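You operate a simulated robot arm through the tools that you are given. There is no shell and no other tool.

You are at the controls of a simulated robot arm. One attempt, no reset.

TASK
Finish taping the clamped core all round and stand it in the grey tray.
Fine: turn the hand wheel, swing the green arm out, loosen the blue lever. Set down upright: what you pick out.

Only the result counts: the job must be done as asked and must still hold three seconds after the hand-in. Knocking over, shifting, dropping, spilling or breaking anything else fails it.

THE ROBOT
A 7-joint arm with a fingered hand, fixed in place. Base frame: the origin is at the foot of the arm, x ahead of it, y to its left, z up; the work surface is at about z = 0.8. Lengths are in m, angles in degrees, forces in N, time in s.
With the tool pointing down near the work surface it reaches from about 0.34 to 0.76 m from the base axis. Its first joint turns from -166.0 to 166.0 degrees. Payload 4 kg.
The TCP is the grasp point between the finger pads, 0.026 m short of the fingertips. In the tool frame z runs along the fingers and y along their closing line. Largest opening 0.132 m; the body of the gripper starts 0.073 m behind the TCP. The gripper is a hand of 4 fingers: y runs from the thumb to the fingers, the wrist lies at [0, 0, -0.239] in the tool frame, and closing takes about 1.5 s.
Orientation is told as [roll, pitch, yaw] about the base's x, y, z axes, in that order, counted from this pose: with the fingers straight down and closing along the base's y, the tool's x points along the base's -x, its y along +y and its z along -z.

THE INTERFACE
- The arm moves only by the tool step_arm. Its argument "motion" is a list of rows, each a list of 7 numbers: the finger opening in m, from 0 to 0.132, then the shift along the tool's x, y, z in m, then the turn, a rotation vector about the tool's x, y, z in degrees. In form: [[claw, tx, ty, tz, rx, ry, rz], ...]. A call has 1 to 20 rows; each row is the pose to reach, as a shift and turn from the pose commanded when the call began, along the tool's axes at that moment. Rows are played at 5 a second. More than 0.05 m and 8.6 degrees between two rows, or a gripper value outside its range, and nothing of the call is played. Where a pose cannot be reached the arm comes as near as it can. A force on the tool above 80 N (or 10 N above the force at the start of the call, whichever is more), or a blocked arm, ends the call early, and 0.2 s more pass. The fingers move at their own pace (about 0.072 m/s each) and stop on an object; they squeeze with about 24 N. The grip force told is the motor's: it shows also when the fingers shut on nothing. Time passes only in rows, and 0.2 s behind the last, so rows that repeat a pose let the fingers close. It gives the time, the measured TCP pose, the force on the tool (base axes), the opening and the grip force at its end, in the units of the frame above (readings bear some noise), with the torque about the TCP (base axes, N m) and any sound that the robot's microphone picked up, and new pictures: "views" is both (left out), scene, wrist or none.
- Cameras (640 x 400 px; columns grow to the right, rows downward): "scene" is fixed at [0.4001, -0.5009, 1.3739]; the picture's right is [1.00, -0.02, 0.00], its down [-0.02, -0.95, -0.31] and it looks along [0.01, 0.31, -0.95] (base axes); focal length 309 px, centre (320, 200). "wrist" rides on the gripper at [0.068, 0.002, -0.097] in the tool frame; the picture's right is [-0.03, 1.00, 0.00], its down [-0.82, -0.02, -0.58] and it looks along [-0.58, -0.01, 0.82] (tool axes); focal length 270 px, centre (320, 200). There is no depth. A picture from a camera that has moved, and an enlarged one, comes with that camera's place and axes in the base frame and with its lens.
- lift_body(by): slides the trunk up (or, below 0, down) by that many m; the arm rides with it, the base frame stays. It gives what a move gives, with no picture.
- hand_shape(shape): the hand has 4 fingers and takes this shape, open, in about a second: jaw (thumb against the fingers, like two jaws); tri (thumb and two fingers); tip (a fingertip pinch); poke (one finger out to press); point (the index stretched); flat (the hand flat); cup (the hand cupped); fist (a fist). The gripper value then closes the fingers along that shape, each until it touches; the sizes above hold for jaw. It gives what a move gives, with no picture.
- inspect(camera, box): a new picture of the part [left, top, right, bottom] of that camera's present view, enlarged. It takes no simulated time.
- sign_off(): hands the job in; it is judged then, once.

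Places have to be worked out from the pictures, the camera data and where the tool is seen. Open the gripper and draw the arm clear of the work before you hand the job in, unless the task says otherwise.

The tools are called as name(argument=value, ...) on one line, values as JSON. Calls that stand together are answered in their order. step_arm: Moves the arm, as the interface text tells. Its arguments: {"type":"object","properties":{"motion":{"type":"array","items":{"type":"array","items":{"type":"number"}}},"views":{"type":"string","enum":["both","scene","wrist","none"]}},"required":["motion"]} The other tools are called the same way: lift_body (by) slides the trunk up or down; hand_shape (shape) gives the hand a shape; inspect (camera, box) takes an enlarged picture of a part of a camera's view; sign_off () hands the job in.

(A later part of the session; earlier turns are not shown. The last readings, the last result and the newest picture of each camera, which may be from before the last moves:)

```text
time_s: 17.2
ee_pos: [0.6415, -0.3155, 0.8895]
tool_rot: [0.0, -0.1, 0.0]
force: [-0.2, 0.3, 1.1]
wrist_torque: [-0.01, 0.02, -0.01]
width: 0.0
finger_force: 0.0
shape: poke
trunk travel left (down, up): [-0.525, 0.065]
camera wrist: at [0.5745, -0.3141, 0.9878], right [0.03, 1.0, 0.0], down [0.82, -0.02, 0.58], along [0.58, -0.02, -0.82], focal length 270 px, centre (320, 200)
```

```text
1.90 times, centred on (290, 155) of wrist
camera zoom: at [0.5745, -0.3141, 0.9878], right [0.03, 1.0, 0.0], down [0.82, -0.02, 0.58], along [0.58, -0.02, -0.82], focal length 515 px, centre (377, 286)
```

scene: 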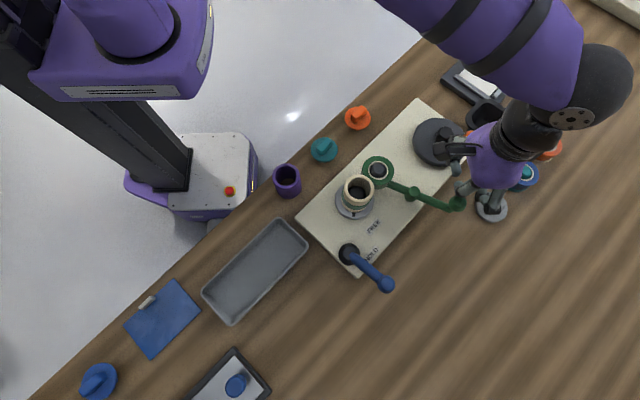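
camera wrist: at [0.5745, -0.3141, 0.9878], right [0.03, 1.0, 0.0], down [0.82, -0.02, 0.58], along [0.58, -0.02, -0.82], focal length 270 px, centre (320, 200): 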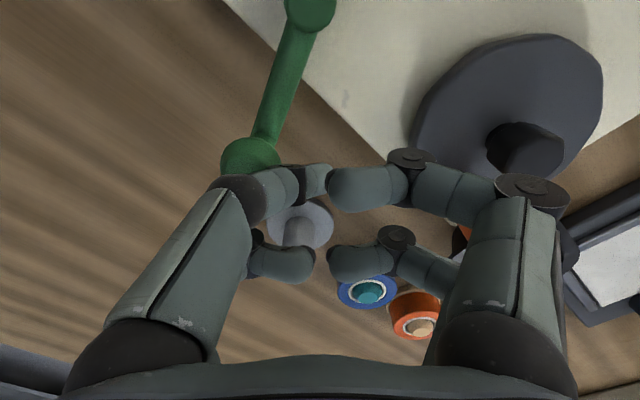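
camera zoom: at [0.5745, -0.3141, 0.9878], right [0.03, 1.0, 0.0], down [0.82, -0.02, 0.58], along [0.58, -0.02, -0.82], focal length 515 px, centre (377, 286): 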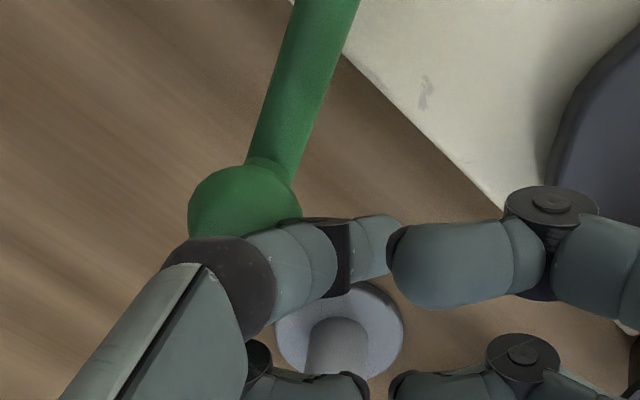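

The fingertip is just north of the ball with no contact force. I push the ball clockwise along its circle, a first portion to see how the arm reacts.

step_arm(motion=[[0.132, -0.0003, -0.0085, 0, 0, 0, 0], [0.132, 0.0003, -0.0134, 0, 0, 0, 0], [0.132, 0.0008, -0.0183, 0, 0, 0, 0], [0.132, 0.0019, -0.023, 0, 0, 0, 0], [0.132, 0.0031, -0.0277, 0, 0, 0, 0], [0.132, 0.0048, -0.0323, 0, 0, 0, 0], [0.132, 0.0068, -0.0368, 0, 0, 0, 0]], views="both")

inspect(camera="scene", box=[330, 140, 510, 260])

```text
time_s: 18.8
ee_pos: [0.6376, -0.3523, 0.8895]
tool_rot: [-0.1, 0.0, 0.0]
force: [-0.4, -0.3, -0.2]
wrist_torque: [0.03, -0.02, 0.01]
width: 0.0002
finger_force: 0.1
shape: poke
trunk travel left (down, up): [-0.525, 0.065]
camera wrist: at [0.5682, -0.35, 0.9877], right [0.03, 1.0, 0.0], down [0.82, -0.02, 0.58], along [0.58, -0.02, -0.82], focal length 270 px, centre (320, 200)
```

scene: 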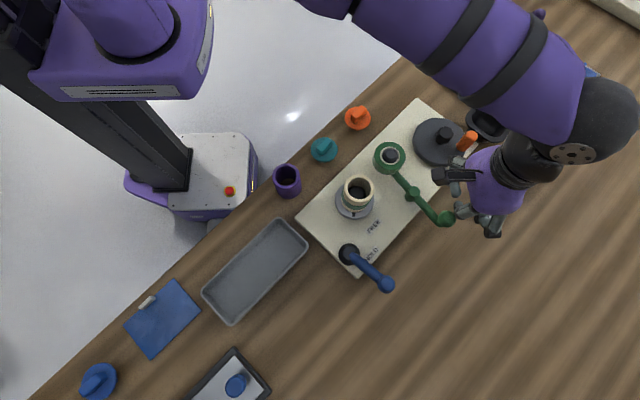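
wrist: 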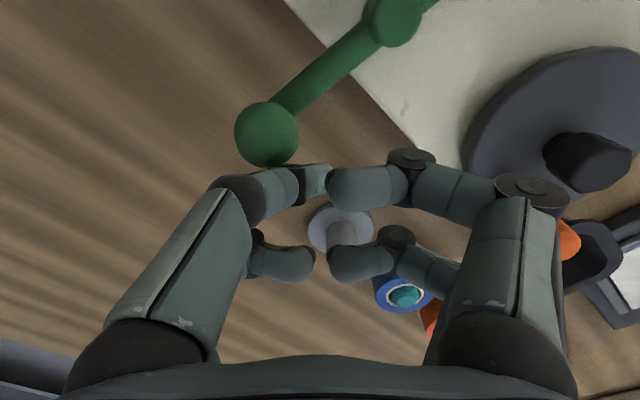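

```text
3.33 times, centred on (420, 200) of scene
camera zoom: at [0.4001, -0.5009, 1.3739], right [1.0, -0.02, 0.0], down [-0.02, -0.95, -0.31], along [0.01, 0.31, -0.95], focal length 1031 px, centre (-13, 200)
```

zoom: 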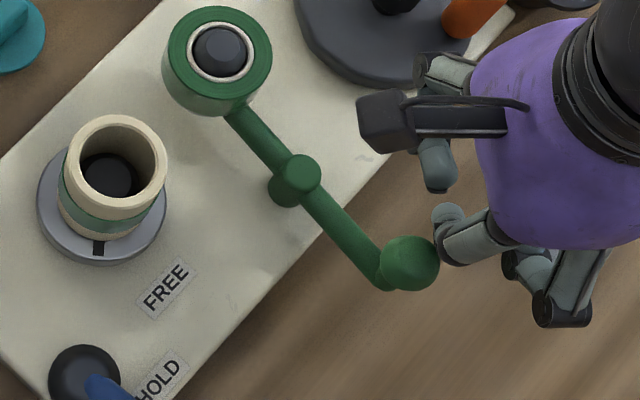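

The arm swings freely and the roll has left the core by about 27°. I push on another 25°, which should give the hand enough room around the core.

step_arm(motion=[[0.132, 0.0024, -0.0042, 0, 0, 0, 0], [0.132, 0.0049, -0.0083, 0, 0, 0, 0], [0.132, 0.0079, -0.0122, 0, 0, 0, 0], [0.132, 0.0109, -0.016, 0, 0, 0, 0], [0.132, 0.0144, -0.0194, 0, 0, 0, 0], [0.132, 0.0179, -0.0228, 0, 0, 0, 0]], views="both")

inspect(camera="scene", box=[310, 130, 490, 260])

```text
time_s: 20.2
ee_pos: [0.6189, -0.3737, 0.8906]
tool_rot: [-0.1, 0.0, -0.1]
force: [3.6, 1.5, 0.9]
wrist_torque: [0.02, 0.0, 0.0]
width: 0.0
finger_force: 0.1
shape: poke
trunk travel left (down, up): [-0.525, 0.065]
camera wrist: at [0.5509, -0.3717, 0.9874], right [0.03, 1.0, 0.0], down [0.82, -0.02, 0.58], along [0.58, -0.01, -0.82], focal length 270 px, centre (320, 200)
```

scene: 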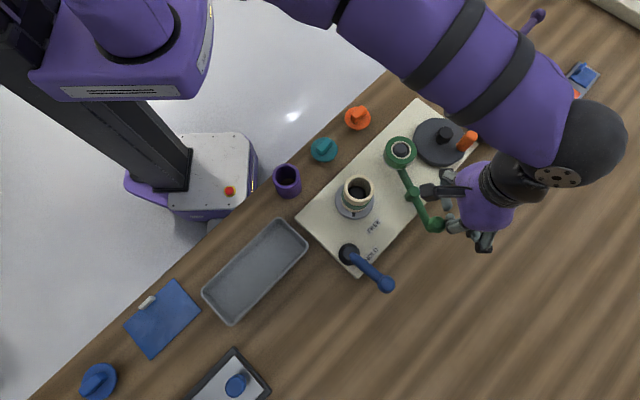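
wrist: 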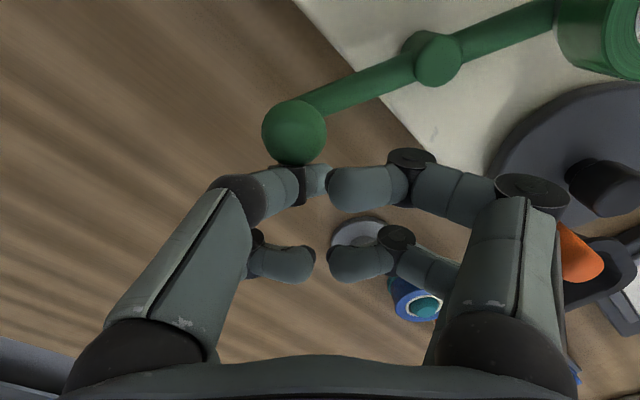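

```text
3.08 times, centred on (400, 195) of scene
camera zoom: at [0.4001, -0.5009, 1.3739], right [1.0, -0.02, 0.0], down [-0.02, -0.95, -0.31], along [0.01, 0.31, -0.95], focal length 952 px, centre (74, 215)
```

zoom: 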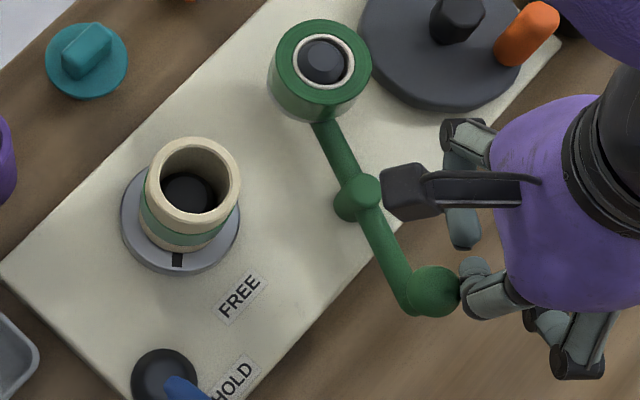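

The roll is now well away from the core (about 0.11 m centre to centre) and the arm stays put. I back the finger off, lift, and travel to the southwest side of the blue lever's ball, which I place at (0.506, -0.477, 0.867).

step_arm(motion=[[0.132, -0.01, 0.002, 0, 0, 0, 0], [0.132, -0.012, 0.002, -0.03, 0, 0, 0], [0.132, -0.012, 0.002, -0.07, 0, 0, 0], [0.132, 0.025, -0.03, -0.07, 0, 0, 0], [0.132, 0.06, -0.06, -0.07, 0, 0, 0], [0.132, 0.095, -0.09, -0.07, 0, 0, 0], [0.132, 0.125, -0.112, -0.07, 0, 0, 0], [0.132, 0.1427, -0.1212, -0.07, 0, 0, 0], [0.132, 0.1427, -0.1212, -0.07, 0, 0, 0]], views="both")

inspect(camera="scene", box=[310, 200, 450, 310])

inspect(camera="scene", box=[310, 130, 490, 260])

```text
time_s: 22.2
ee_pos: [0.476, -0.4955, 0.9602]
tool_rot: [0.0, 0.0, 0.0]
force: [-0.4, 0.3, -0.9]
wrist_torque: [0.0, 0.02, 0.03]
width: 0.0001
finger_force: 0.0
shape: poke
trunk travel left (down, up): [-0.525, 0.065]
camera wrist: at [0.4068, -0.4928, 1.0566], right [0.03, 1.0, 0.0], down [0.82, -0.02, 0.58], along [0.58, -0.01, -0.82], focal length 270 px, centre (320, 200)
```

scene: 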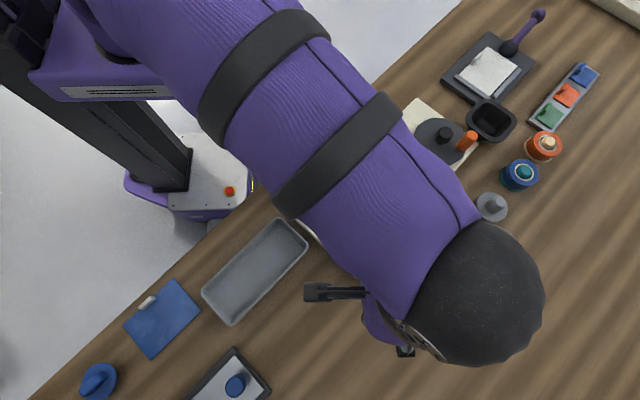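
wrist: 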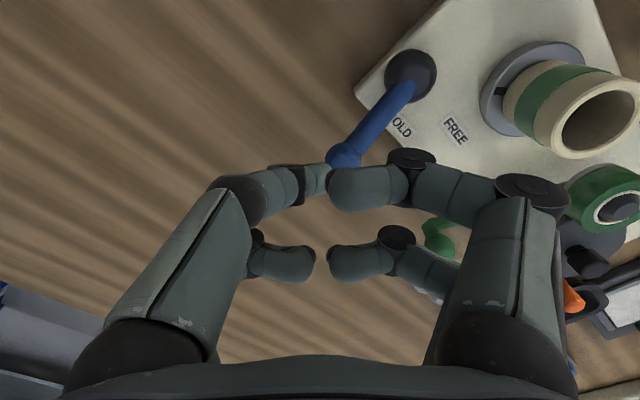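

```text
3.64 times, centred on (380, 255) of scene
camera zoom: at [0.4001, -0.5009, 1.3739], right [1.0, -0.02, 0.0], down [-0.02, -0.95, -0.31], along [0.01, 0.31, -0.95], focal length 1125 px, centre (102, 0)
```

zoom: 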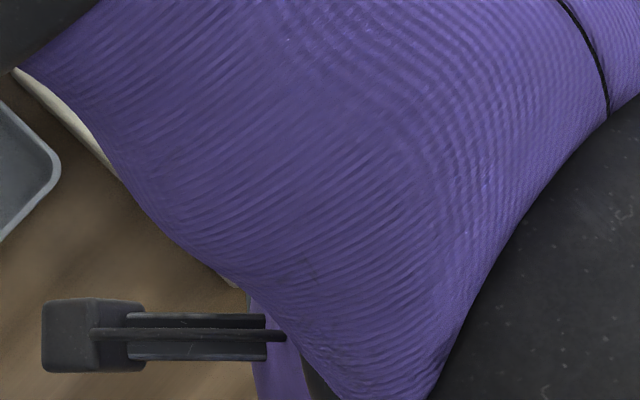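

```text
3.08 times, centred on (400, 195) of scene
camera zoom: at [0.4001, -0.5009, 1.3739], right [1.0, -0.02, 0.0], down [-0.02, -0.95, -0.31], along [0.01, 0.31, -0.95], focal length 952 px, centre (74, 215)
```

zoom: 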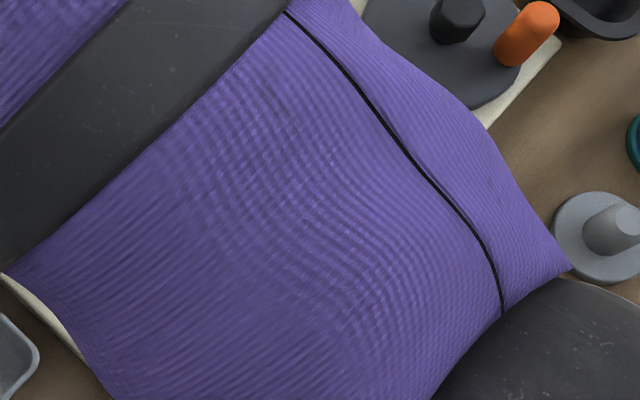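

The arm hides the scene view here, so I rely on the wrist camera and enlarge the lever.

inspect(camera="wrist", box=[260, 20, 500, 200])

```text
2.22 times, centred on (380, 110) of wrist
camera zoom: at [0.4068, -0.4928, 1.0566], right [0.03, 1.0, 0.0], down [0.82, -0.02, 0.58], along [0.58, -0.01, -0.82], focal length 601 px, centre (187, 400)
```

zoom: 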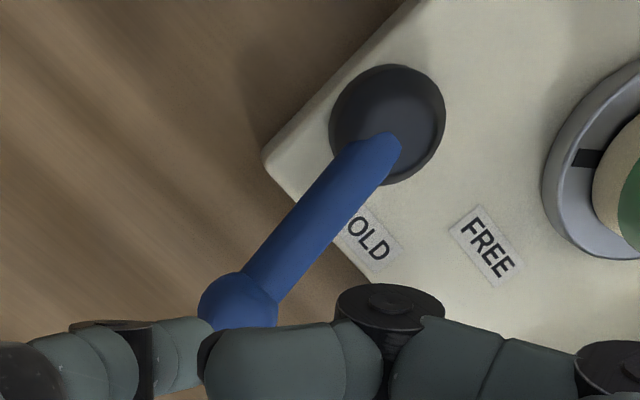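

The lever ball is at about (0.503, -0.477), with its hub at (0.453, -0.424). The fingertip is to its southwest with about 1 cm to spare, so I lower it to ball height.

step_arm(motion=[[0.132, 0, 0, 0.03, 0, 0, 0], [0.132, 0, 0, 0.055, 0, 0, 0], [0.132, 0, 0, 0.0765, 0, 0, 0], [0.132, 0, 0, 0.0765, 0, 0, 0]], views="wrist")

inspect(camera="wrist", box=[240, 0, 480, 220])

```text
time_s: 23.2
ee_pos: [0.4768, -0.4951, 0.8829]
tool_rot: [0.0, 0.0, 0.0]
force: [0.8, 0.0, -0.1]
wrist_torque: [0.0, 0.01, -0.01]
width: 0.0001
finger_force: 0.0
shape: poke
trunk travel left (down, up): [-0.525, 0.065]
camera wrist: at [0.4081, -0.4941, 0.9797], right [0.03, 1.0, 0.0], down [0.82, -0.02, 0.58], along [0.58, -0.01, -0.82], focal length 270 px, centre (320, 200)
```

wrist: 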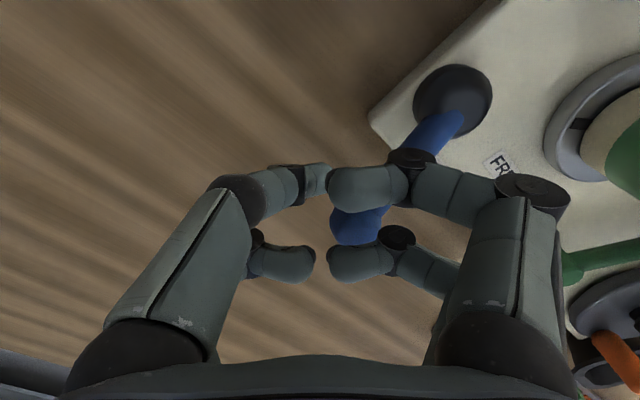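

```text
1.82 times, centred on (360, 110) of wrist
camera zoom: at [0.4081, -0.4941, 0.9797], right [0.03, 1.0, 0.0], down [0.82, -0.02, 0.58], along [0.58, -0.01, -0.82], focal length 491 px, centre (247, 364)
```

zoom: 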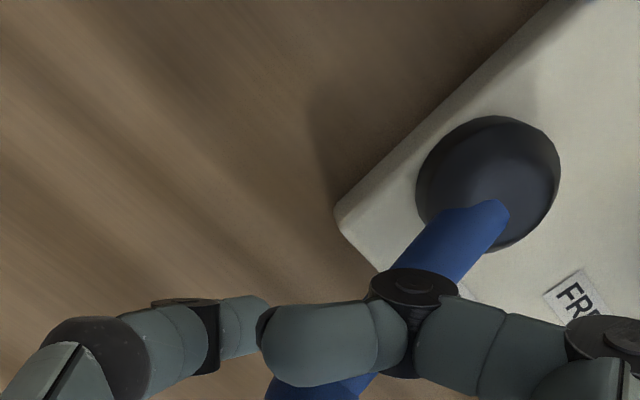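

The fingertip sits southwest of the ball without contact. I push the ball counter-clockwise along its circle toward FREE, first about half of the way.

step_arm(motion=[[0.132, -0.0049, 0.0019, 0, 0, 0, 0], [0.132, -0.0098, 0.0039, 0, 0, 0, 0], [0.132, -0.0143, 0.0065, 0, 0, 0, 0], [0.132, -0.0188, 0.0091, 0, 0, 0, 0], [0.132, -0.0229, 0.0122, 0, 0, 0, 0], [0.132, -0.027, 0.0155, 0, 0, 0, 0], [0.132, -0.0306, 0.0192, 0, 0, 0, 0], [0.132, -0.0342, 0.023, 0, 0, 0, 0], [0.132, -0.0403, 0.0314, 0, 0, 0, 0]], views="both")

inspect(camera="wrist", box=[240, 0, 480, 240])

```text
time_s: 25.2
ee_pos: [0.5171, -0.4639, 0.8832]
tool_rot: [0.0, -0.1, 0.0]
force: [-1.6, -0.2, -0.5]
wrist_torque: [-0.01, 0.0, -0.02]
width: 0.0
finger_force: 0.1
shape: poke
trunk travel left (down, up): [-0.525, 0.065]
camera wrist: at [0.4488, -0.4623, 0.9811], right [0.02, 1.0, 0.0], down [0.82, -0.02, 0.58], along [0.58, -0.01, -0.82], focal length 270 px, centre (320, 200)
```

scene: 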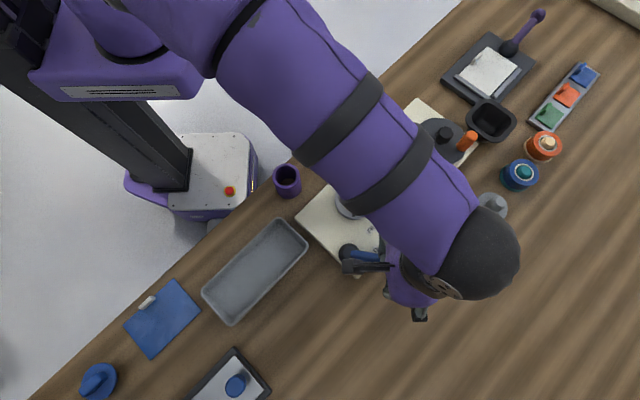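
wrist: 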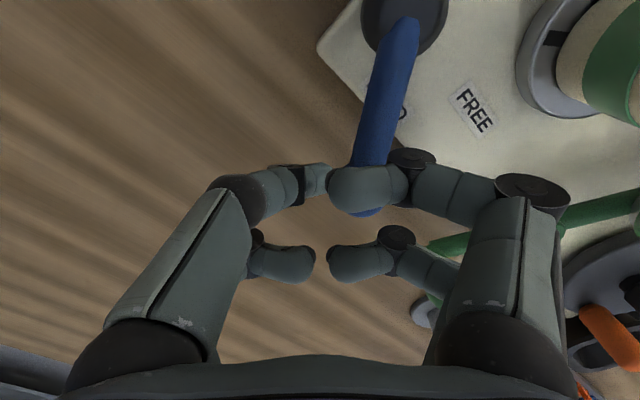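

```text
1.67 times, centred on (360, 120) of wrist
camera zoom: at [0.4488, -0.4623, 0.9811], right [0.02, 1.0, 0.0], down [0.82, -0.02, 0.58], along [0.58, -0.01, -0.82], focal length 450 px, centre (253, 333)
```

zoom: 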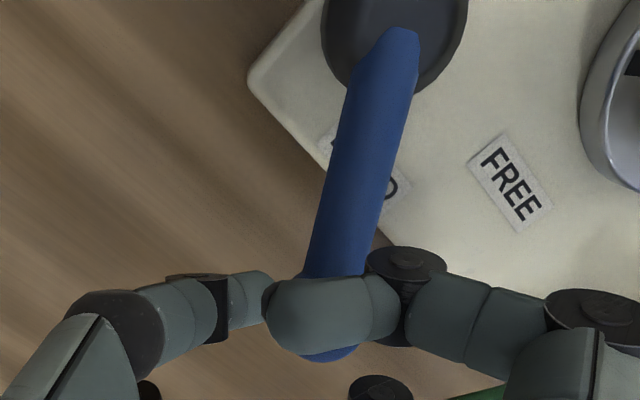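

The lever moves easily and now points about along +x. I continue pushing it toward the FREE label.

step_arm(motion=[[0.132, -0.0026, 0.0045, 0, 0, 0, 0], [0.132, -0.0049, 0.0091, 0, 0, 0, 0], [0.132, -0.0068, 0.014, 0, 0, 0, 0], [0.132, -0.0084, 0.0189, 0, 0, 0, 0], [0.132, -0.0097, 0.0239, 0, 0, 0, 0], [0.132, -0.0106, 0.029, 0, 0, 0, 0], [0.132, -0.0111, 0.0342, 0, 0, 0, 0], [0.132, -0.0113, 0.0394, 0, 0, 0, 0]], views="both")

inspect(camera="wrist", box=[240, 0, 560, 240])

```text
time_s: 27.0
ee_pos: [0.529, -0.4242, 0.8841]
tool_rot: [0.0, 0.0, 0.0]
force: [-1.6, -0.9, 1.0]
wrist_torque: [0.01, -0.02, 0.04]
width: 0.0002
finger_force: 0.1
shape: poke
trunk travel left (down, up): [-0.525, 0.065]
camera wrist: at [0.4594, -0.4225, 0.981], right [0.03, 1.0, 0.0], down [0.82, -0.02, 0.58], along [0.58, -0.01, -0.82], focal length 270 px, centre (320, 200)
```

scene: 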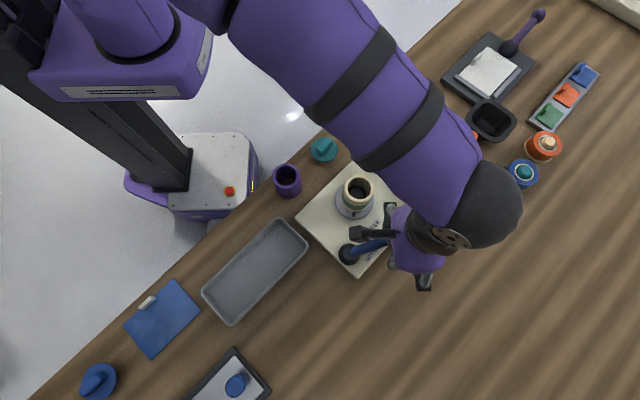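
wrist: 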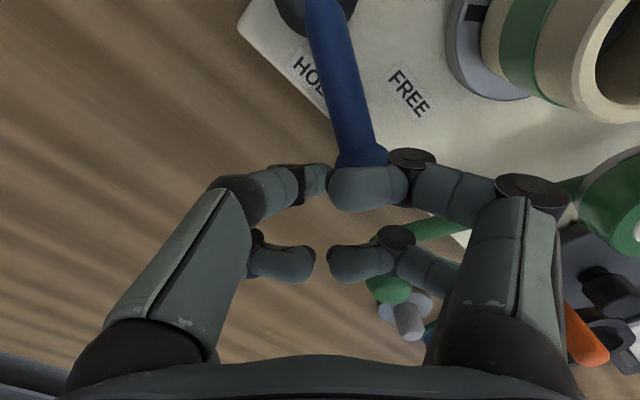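

```text
1.67 times, centred on (400, 120) of wrist
camera zoom: at [0.4594, -0.4225, 0.981], right [0.03, 1.0, 0.0], down [0.82, -0.02, 0.58], along [0.58, -0.01, -0.82], focal length 450 px, centre (187, 333)
```

zoom: 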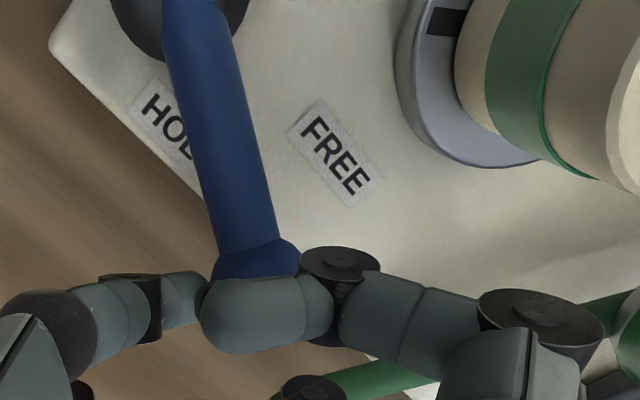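

The lever is at about +15°, between HOLD and FREE, and still moves freely. I push on about 20° more and check the force and picture.

step_arm(motion=[[0.132, 0.0002, 0.0052, 0, 0, 0, 0], [0.132, 0.0007, 0.0104, 0, 0, 0, 0], [0.132, 0.0017, 0.0155, 0, 0, 0, 0], [0.132, 0.0029, 0.0205, 0, 0, 0, 0], [0.132, 0.0045, 0.0254, 0, 0, 0, 0]], views="both")

inspect(camera="wrist", box=[240, 0, 560, 240])

inspect(camera="scene", box=[300, 150, 460, 290])

```text
time_s: 28.2
ee_pos: [0.5258, -0.4035, 0.8853]
tool_rot: [-0.4, -0.3, 0.0]
force: [10.9, -27.7, 5.9]
wrist_torque: [-0.6, -0.22, 0.09]
width: 0.0
finger_force: 0.0
shape: poke
trunk travel left (down, up): [-0.525, 0.065]
camera wrist: at [0.4558, -0.4013, 0.9821], right [0.03, 1.0, -0.01], down [0.81, -0.02, 0.58], along [0.58, -0.02, -0.81], focal length 270 px, centre (320, 200)
```

scene: 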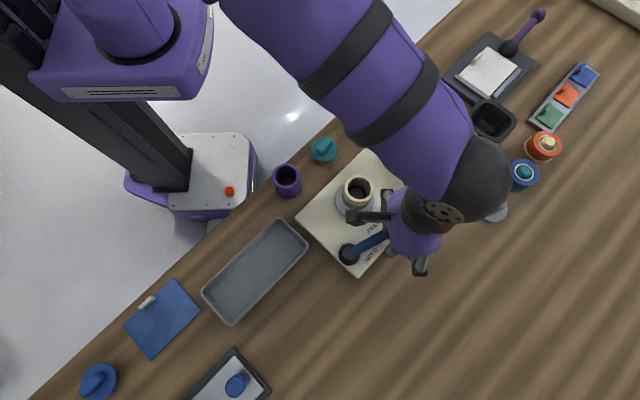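
wrist: 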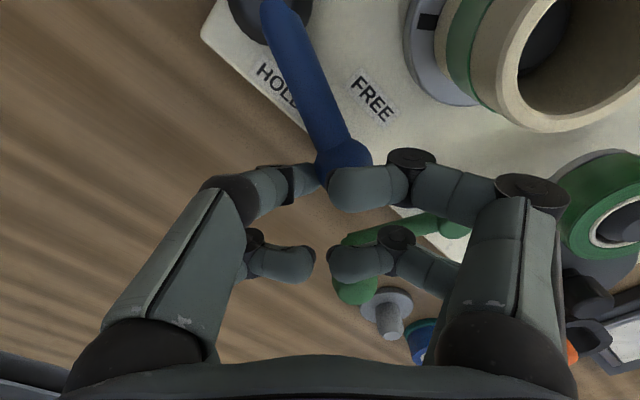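

```text
1.67 times, centred on (400, 120) of wrist
camera zoom: at [0.4558, -0.4013, 0.9821], right [0.03, 1.0, -0.01], down [0.81, -0.02, 0.58], along [0.58, -0.02, -0.81], focal length 450 px, centre (187, 333)
```

zoom: 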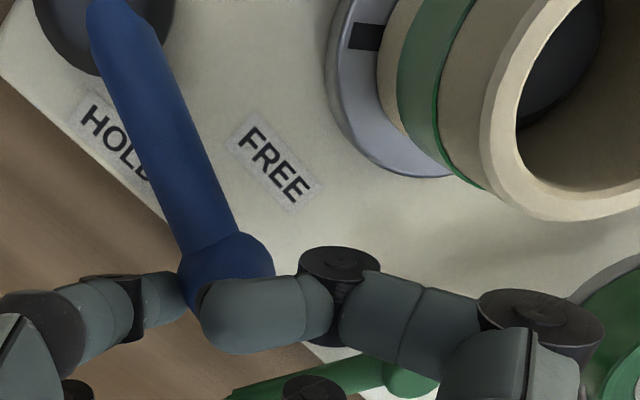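

```text
2.86 times, centred on (380, 220) of scene
camera zoom: at [0.4001, -0.5009, 1.3739], right [1.0, -0.02, 0.0], down [-0.02, -0.95, -0.31], along [0.01, 0.31, -0.95], focal length 884 px, centre (149, 143)
```

zoom: 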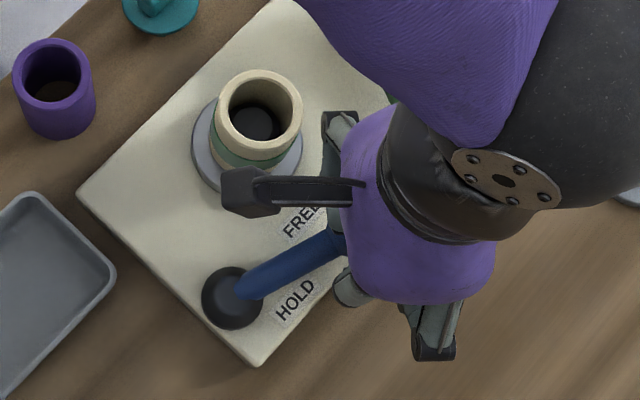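

The force rose to 28 N along the lever's tangent: the lever has come to its stop, about 73° from HOLD. I back the finger off, lift high, and move west of the core to look at everything.

step_arm(motion=[[0.132, 0.0, 0.012, 0, 0, 0, 0], [0.132, -0.004, 0.004, 0, 0, 0, 0], [0.132, -0.004, 0.002, -0.03, 0, 0, 0], [0.132, -0.004, 0.002, -0.07, 0, 0, 0], [0.132, -0.004, 0.002, -0.115, 0, 0, 0], [0.132, 0.03, 0.02, -0.135, 0, 0, 0], [0.132, 0.07, 0.035, -0.135, 0, 0, 0], [0.132, 0.11, 0.05, -0.135, 0, 0, 0], [0.132, 0.15, 0.065, -0.135, 0, 0, 0], [0.132, 0.165, 0.075, -0.135, 0, 0, 0], [0.132, 0.165, 0.075, -0.135, 0, 0, 0]], views="both")

inspect(camera="scene", box=[290, 120, 470, 290])

inspect(camera="wrist", box=[200, 20, 480, 240])

```text
time_s: 30.6
ee_pos: [0.3601, -0.326, 1.0182]
tool_rot: [0.0, 0.1, -0.1]
force: [0.7, 0.7, -0.4]
wrist_torque: [0.01, -0.03, -0.01]
width: 0.0
finger_force: 0.2
shape: poke
trunk travel left (down, up): [-0.525, 0.065]
camera wrist: at [0.2907, -0.3229, 1.1161], right [0.03, 1.0, 0.0], down [0.82, -0.02, 0.58], along [0.58, -0.01, -0.82], focal length 270 px, centre (320, 200)
```

scene: 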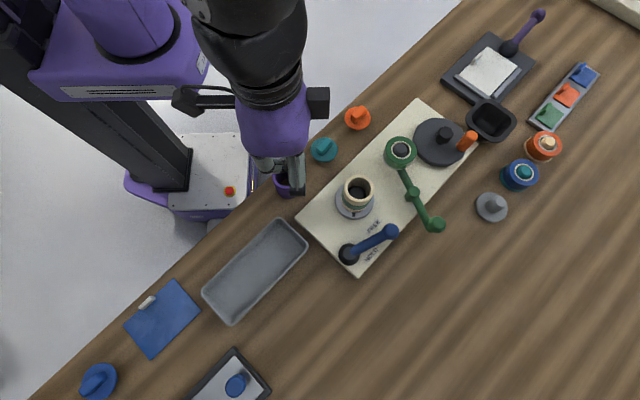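
wrist: 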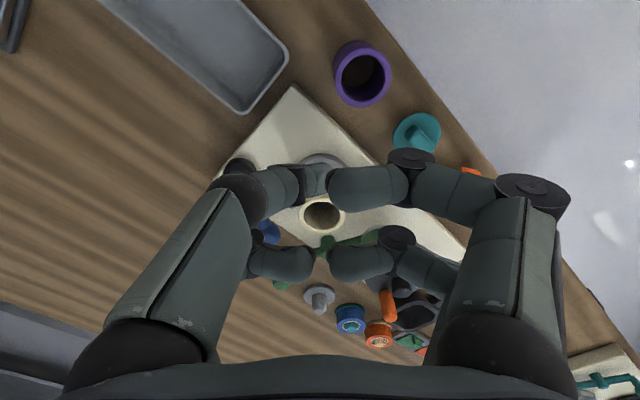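

```text
2.35 times, centred on (380, 205) of scene
camera zoom: at [0.4001, -0.5009, 1.3739], right [1.0, -0.02, 0.0], down [-0.02, -0.95, -0.31], along [0.01, 0.31, -0.95], focal length 728 px, centre (179, 188)
```

zoom: 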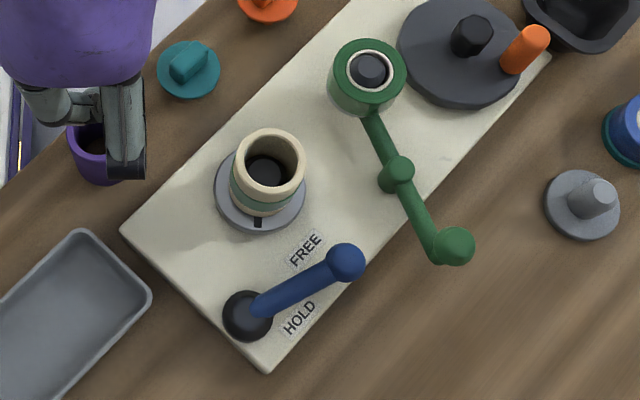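

```text
1.82 times, centred on (340, 130) of wrist
camera zoom: at [0.2907, -0.3229, 1.1161], right [0.03, 1.0, 0.0], down [0.82, -0.02, 0.58], along [0.58, -0.01, -0.82], focal length 491 px, centre (284, 327)
```

zoom: 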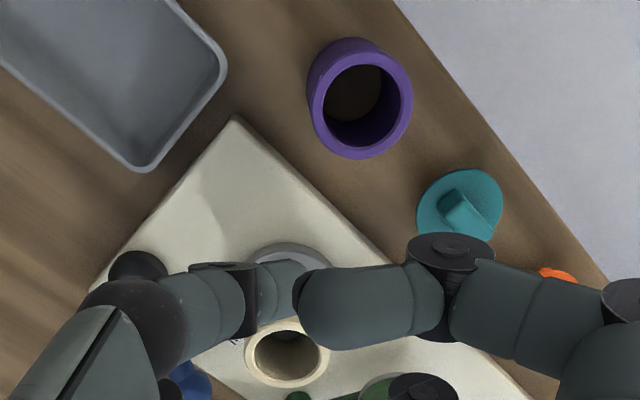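

The lever stays at its FREE-side stop and the roll stays swung out. The core is at about (0.4695, -0.3235), its top at z 0.893. I go back to the open jaw shape, then move over the core with the hand turned -45° so it closes along the board's long direction, clear of the lever.

hand_shape(shape="jaw")

step_arm(motion=[[0.132, -0.015, 0, 0, 0, 0, 7.5], [0.132, -0.035, 0, 0, 0, 0, 15], [0.132, -0.055, 0, 0, 0, 0, 22.5], [0.132, -0.075, 0, 0, 0, 0, 30], [0.132, -0.095, 0, 0, 0, 0, 37.5], [0.132, -0.1111, 0, 0.01, 0, 0, 45], [0.132, -0.1111, 0, 0.0199, 0, 0, 45], [0.132, -0.1111, 0, 0.0199, 0, 0, 45]], views="both")

```text
time_s: 31.5
ee_pos: [0.36, -0.3259, 1.0193]
tool_rot: [0.0, 0.1, 0.0]
force: [-0.7, -0.2, -1.1]
wrist_torque: [-0.01, 0.0, 0.02]
width: 0.1317
finger_force: 0.1
shape: jaw
trunk travel left (down, up): [-0.525, 0.065]
```

```text
time_s: 33.3
ee_pos: [0.4707, -0.324, 0.9991]
tool_rot: [0.0, -0.1, -45.2]
force: [0.3, -0.4, -0.1]
wrist_torque: [0.01, -0.02, -0.02]
width: 0.1321
finger_force: 0.0
shape: jaw
trunk travel left (down, up): [-0.525, 0.065]
camera wrist: at [0.4237, -0.2745, 1.0964], right [0.73, 0.69, 0.0], down [0.56, -0.59, 0.58], along [0.4, -0.42, -0.82], focal length 270 px, centre (320, 200)
```

scene: 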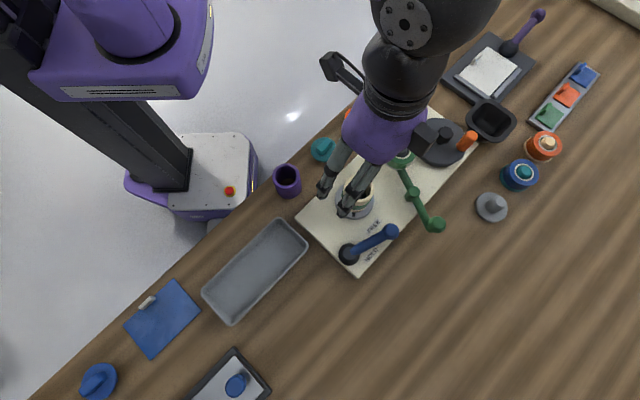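
wrist: 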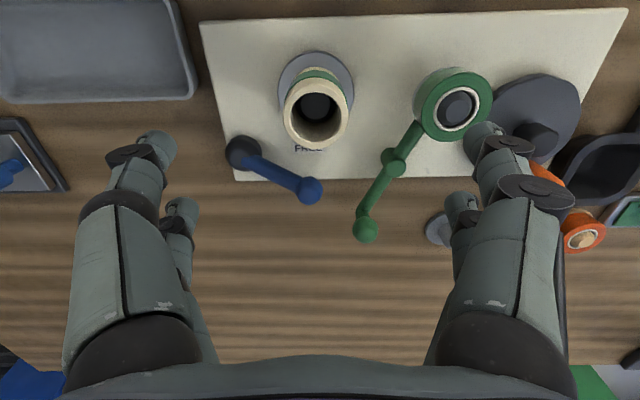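

The hand is aligned over the core, but fully open its right-hand fingers would come close to the swung-out roll at (0.551, -0.246). I narrow the opening to 0.09 before descending and enlarge the view to centre on the core.

step_arm(motion=[[0.09, 0, 0, 0, 0, 0, 0], [0.09, 0, 0, 0, 0, 0, 0], [0.09, 0, 0, 0, 0, 0, 0], [0.09, 0, 0, 0, 0, 0, 0]], views="both")

inspect(camera="wrist", box=[200, 20, 440, 200])

inspect(camera="scene", box=[290, 130, 430, 240])

```text
time_s: 34.3
ee_pos: [0.4702, -0.3244, 0.9985]
tool_rot: [-0.1, 0.0, -44.9]
force: [0.2, 0.0, -0.7]
wrist_torque: [-0.02, 0.0, 0.0]
width: 0.0905
finger_force: 0.0
shape: jaw
trunk travel left (down, up): [-0.525, 0.065]
camera wrist: at [0.4236, -0.2745, 1.0965], right [0.72, 0.69, 0.0], down [0.56, -0.59, 0.58], along [0.4, -0.42, -0.82], focal length 270 px, centre (320, 200)
```

scene: 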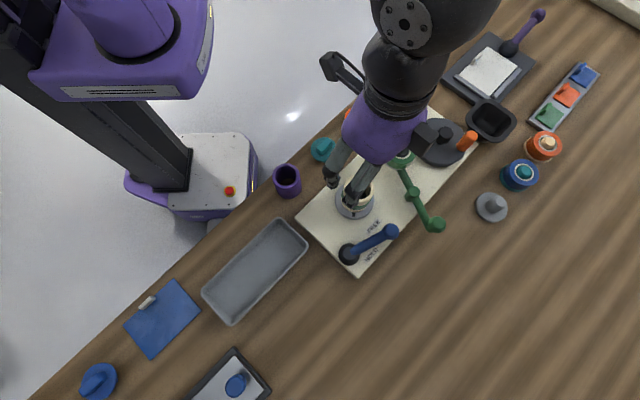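
wrist: 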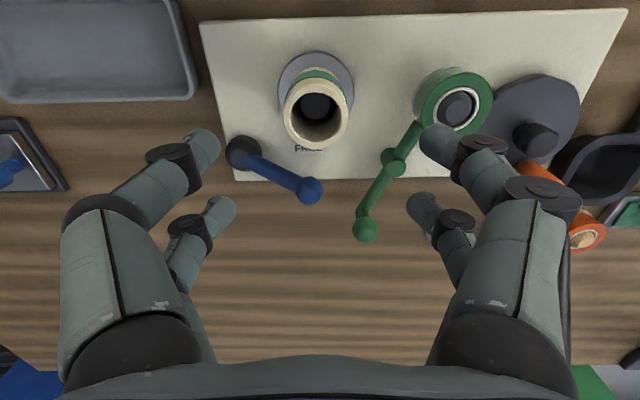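

```text
2.22 times, centred on (320, 110) of wrist
camera zoom: at [0.4236, -0.2745, 1.0965], right [0.72, 0.69, 0.0], down [0.56, -0.59, 0.58], along [0.4, -0.42, -0.82], focal length 601 px, centre (320, 400)
```

zoom: 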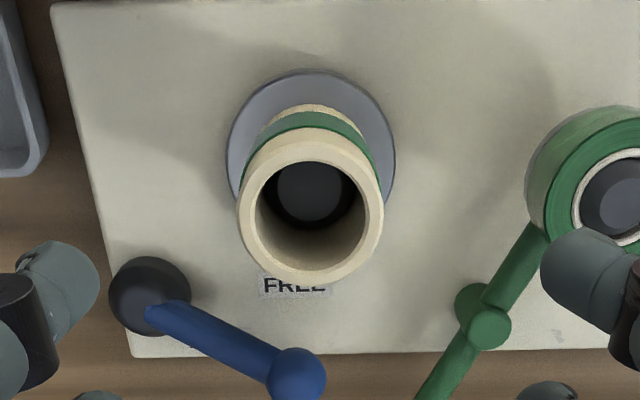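

```text
3.64 times, centred on (360, 185) of scene
camera zoom: at [0.4001, -0.5009, 1.3739], right [1.0, -0.02, 0.0], down [-0.02, -0.95, -0.31], along [0.01, 0.31, -0.95], focal length 1125 px, centre (174, 254)
```

zoom: 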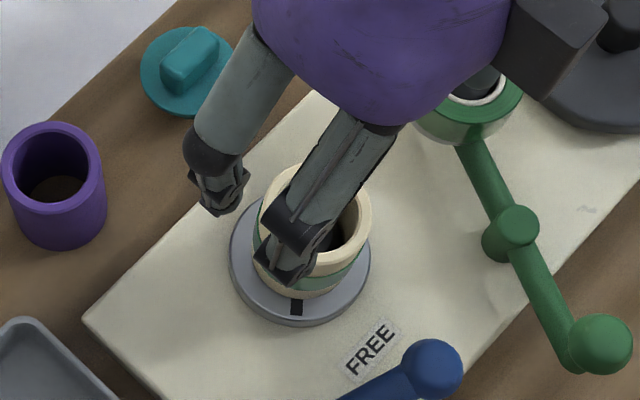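

Green tape shows on this northwest side too, so the band is closed all round. The core is within about 2 mm of the tool axis; I correct that and descend so the fingertips reach about z 0.858, above the flange.

step_arm(motion=[[0.09, 0.001, -0.002, 0.03, 0, 0, 0], [0.09, 0.002, -0.002, 0.06, 0, 0, 0], [0.09, 0.002, -0.002, 0.085, 0, 0, 0], [0.09, 0.002, -0.002, 0.1, 0, 0, 0], [0.09, 0.002, -0.002, 0.116, 0, 0, 0], [0.09, 0.002, -0.002, 0.116, 0, 0, 0]], views="both")

inspect(camera="wrist", box=[140, 20, 520, 280])

inspect(camera="scene", box=[290, 130, 430, 240])

```text
time_s: 35.7
ee_pos: [0.4683, -0.3254, 0.8833]
tool_rot: [0.0, -0.1, -45.0]
force: [0.0, 0.7, -0.3]
wrist_torque: [0.0, 0.01, 0.0]
width: 0.0902
finger_force: 0.0
shape: jaw
trunk travel left (down, up): [-0.525, 0.065]
camera wrist: at [0.4206, -0.2747, 0.9802], right [0.73, 0.69, 0.0], down [0.56, -0.59, 0.58], along [0.4, -0.42, -0.82], focal length 270 px, centre (320, 200)
```

scene: 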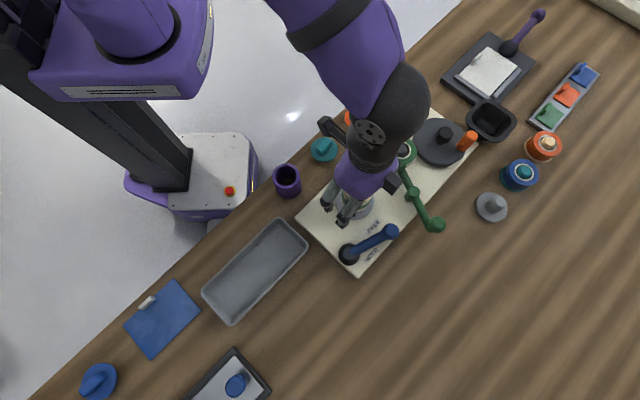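
wrist: 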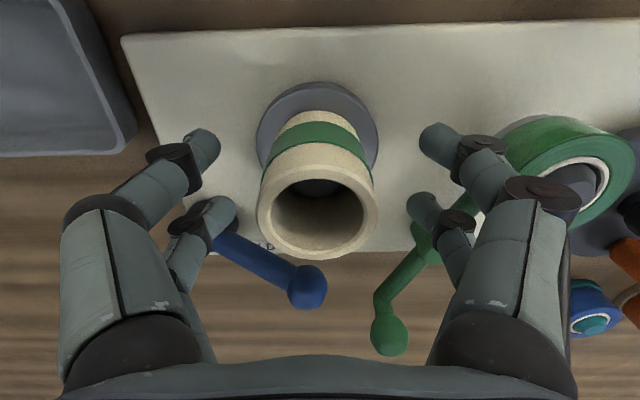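

```text
1.54 times, centred on (330, 150) of wrist
camera zoom: at [0.4206, -0.2747, 0.9802], right [0.73, 0.69, 0.0], down [0.56, -0.59, 0.58], along [0.4, -0.42, -0.82], focal length 416 px, centre (305, 277)
```

zoom: 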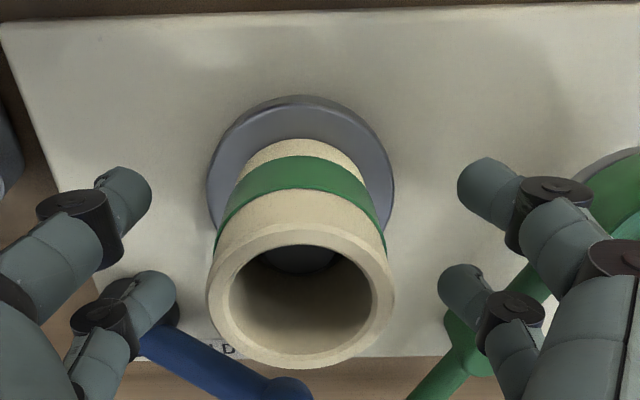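

```text
3.64 times, centred on (360, 185) of scene
camera zoom: at [0.4001, -0.5009, 1.3739], right [1.0, -0.02, 0.0], down [-0.02, -0.95, -0.31], along [0.01, 0.31, -0.95], focal length 1125 px, centre (174, 254)
```

zoom: 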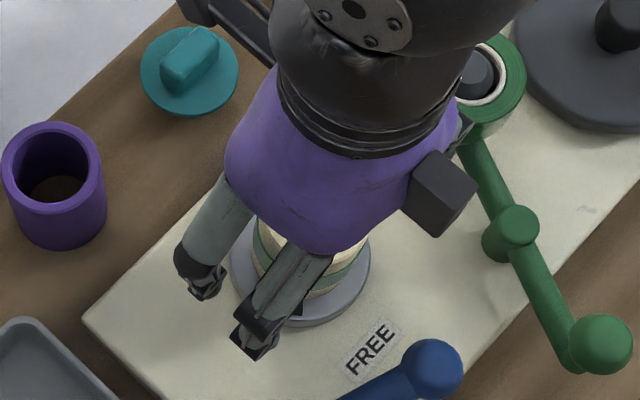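

The core is centred between the finger pairs (within 1 mm). I close the grip and let it settle.

step_arm(motion=[[0.06, 0, 0, 0, 0, 0, 0], [0.04, 0, 0, 0, 0, 0, 0], [0.03, 0, 0, 0, 0, 0, 0], [0.02, 0, 0, 0, 0, 0, 0], [0.02, 0, 0, 0, 0, 0, 0], [0.02, 0, 0, 0, 0, 0, 0], [0.02, 0, 0, 0, 0, 0, 0], [0.02, 0, 0, 0, 0, 0, 0]], views="both")

inspect(camera="wrist", box=[140, 20, 520, 280])

```text
time_s: 37.5
ee_pos: [0.4679, -0.3233, 0.8832]
tool_rot: [0.0, 0.0, -45.0]
force: [0.5, 0.6, 0.9]
wrist_torque: [0.02, 0.01, -0.01]
width: 0.0292
finger_force: 24.0
shape: jaw
trunk travel left (down, up): [-0.525, 0.065]
camera wrist: at [0.4204, -0.2747, 0.9804], right [0.72, 0.69, 0.0], down [0.56, -0.59, 0.58], along [0.4, -0.42, -0.82], focal length 270 px, centre (320, 200)
```

scene: 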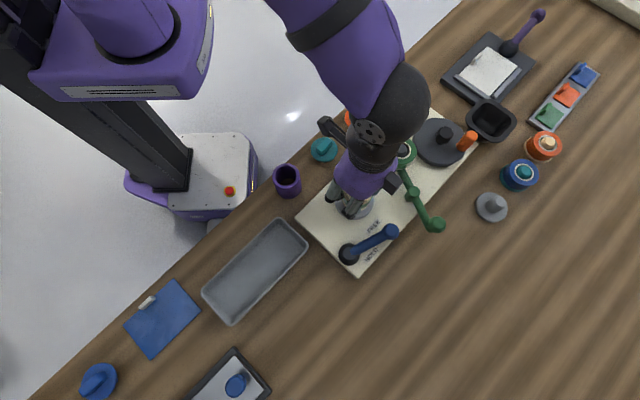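
wrist: 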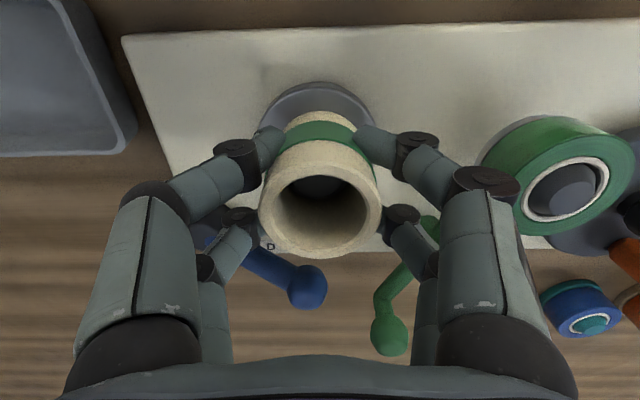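

```text
1.54 times, centred on (330, 150) of wrist
camera zoom: at [0.4204, -0.2747, 0.9804], right [0.72, 0.69, 0.0], down [0.56, -0.59, 0.58], along [0.4, -0.42, -0.82], focal length 416 px, centre (305, 277)
```

zoom: 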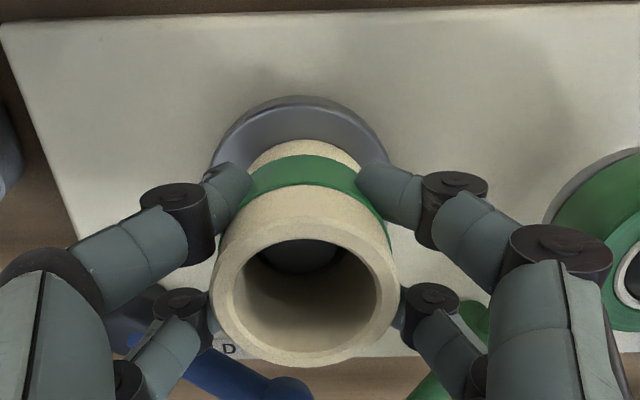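

Grip is firm at 24 N with four contacts around the core. I lift gently by 1 cm and check the force to see that the clamp has really let go.

step_arm(motion=[[0.02, 0, 0, -0.002, 0, 0, 0], [0.02, 0, 0, -0.004, 0, 0, 0], [0.02, 0, 0, -0.007, 0, 0, 0], [0.02, 0, 0, -0.01, 0, 0, 0]], views="wrist")

inspect(camera="wrist", box=[140, 20, 520, 280])

```text
time_s: 38.5
ee_pos: [0.4679, -0.3243, 0.8932]
tool_rot: [0.0, -0.1, -45.0]
force: [-0.2, -0.8, -0.5]
wrist_torque: [0.0, 0.03, 0.02]
width: 0.0296
finger_force: 23.7
shape: jaw
trunk travel left (down, up): [-0.525, 0.065]
camera wrist: at [0.4196, -0.2744, 0.9901], right [0.72, 0.69, 0.0], down [0.56, -0.59, 0.58], along [0.4, -0.42, -0.82], focal length 270 px, centre (320, 200)
```

wrist: 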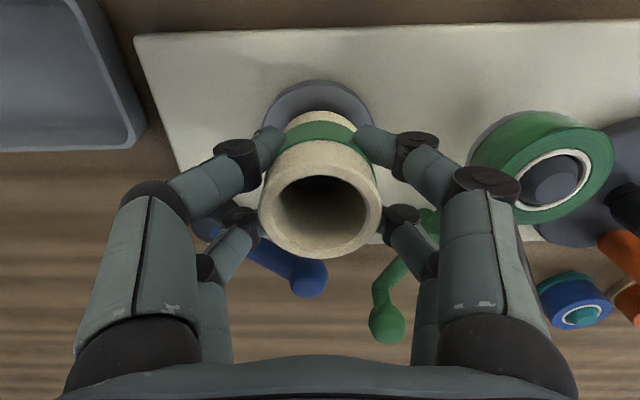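

```text
1.54 times, centred on (330, 150) of wrist
camera zoom: at [0.4196, -0.2744, 0.9901], right [0.72, 0.69, 0.0], down [0.56, -0.59, 0.58], along [0.4, -0.42, -0.82], focal length 416 px, centre (305, 277)
```

zoom: 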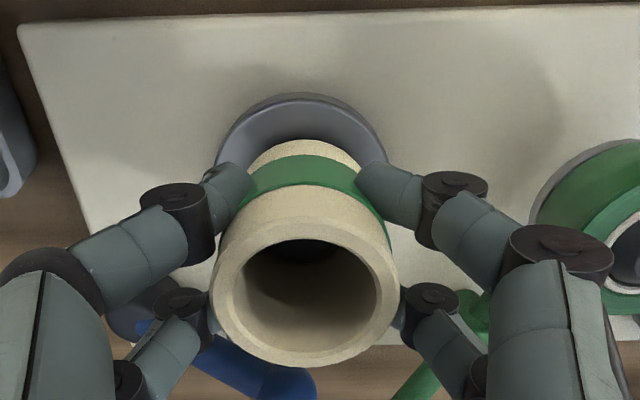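

The core came up with the hand at almost no force, so it is free. I lift it straight up well clear of the mandrel.

step_arm(motion=[[0.02, 0, 0, -0.015, 0, 0, 0], [0.02, 0, 0, -0.03, 0, 0, 0], [0.02, 0, 0, -0.05, 0, 0, 0], [0.02, 0, 0, -0.075, 0, 0, 0], [0.02, 0, 0, -0.1, 0, 0, 0], [0.02, 0, 0, -0.12, 0, 0, 0], [0.02, 0, 0, -0.12, 0, 0, 0]], views="both")

inspect(camera="scene", box=[290, 110, 470, 260])

inspect(camera="wrist", box=[140, 20, 520, 280])

inspect(camera="scene", box=[180, 200, 330, 340])

```text
time_s: 40.1
ee_pos: [0.4662, -0.3228, 1.0135]
tool_rot: [0.0, 0.0, -45.1]
force: [0.4, 0.3, -1.0]
wrist_torque: [-0.02, 0.0, 0.01]
width: 0.0295
finger_force: 23.8
shape: jaw
trunk travel left (down, up): [-0.525, 0.065]
camera wrist: at [0.4193, -0.2736, 1.1104], right [0.72, 0.69, 0.0], down [0.56, -0.59, 0.58], along [0.4, -0.42, -0.82], focal length 270 px, centre (320, 200)
```

scene: 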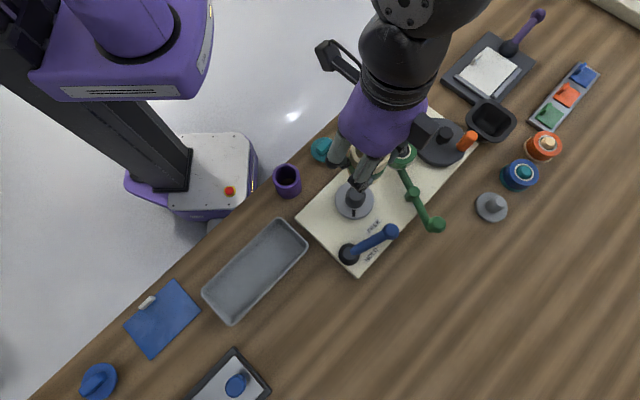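
wrist: 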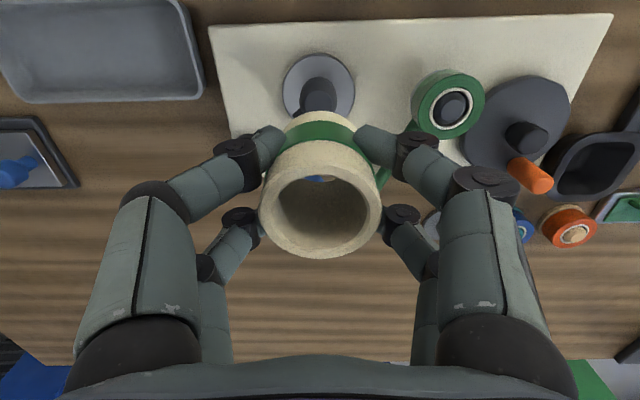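

```text
2.67 times, centred on (380, 185) of scene
camera zoom: at [0.4001, -0.5009, 1.3739], right [1.0, -0.02, 0.0], down [-0.02, -0.95, -0.31], along [0.01, 0.31, -0.95], focal length 825 px, centre (160, 240)
```

zoom: 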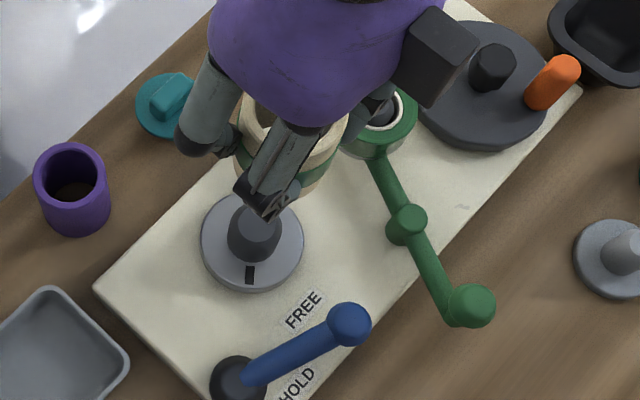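

```text
1.54 times, centred on (330, 150) of wrist
camera zoom: at [0.4193, -0.2736, 1.1104], right [0.72, 0.69, 0.0], down [0.56, -0.59, 0.58], along [0.4, -0.42, -0.82], focal length 416 px, centre (305, 277)
```

zoom: 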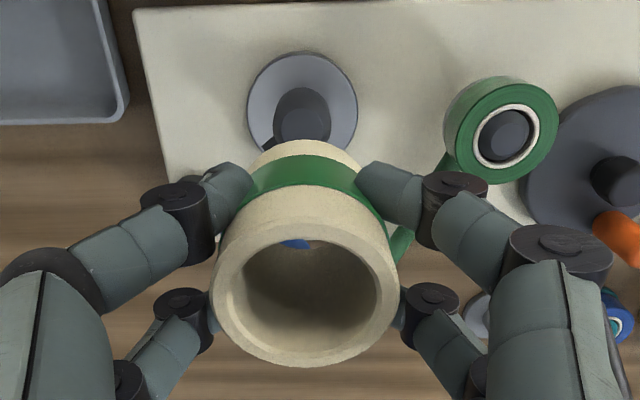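

```text
2.86 times, centred on (255, 270) of scene
camera zoom: at [0.4001, -0.5009, 1.3739], right [1.0, -0.02, 0.0], down [-0.02, -0.95, -0.31], along [0.01, 0.31, -0.95], focal length 884 px, centre (506, 0)
```

zoom: 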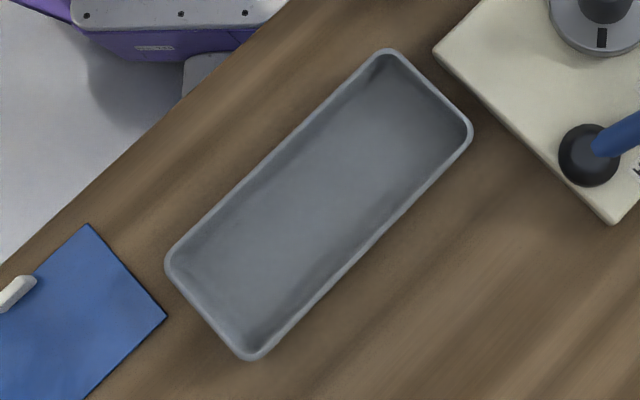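

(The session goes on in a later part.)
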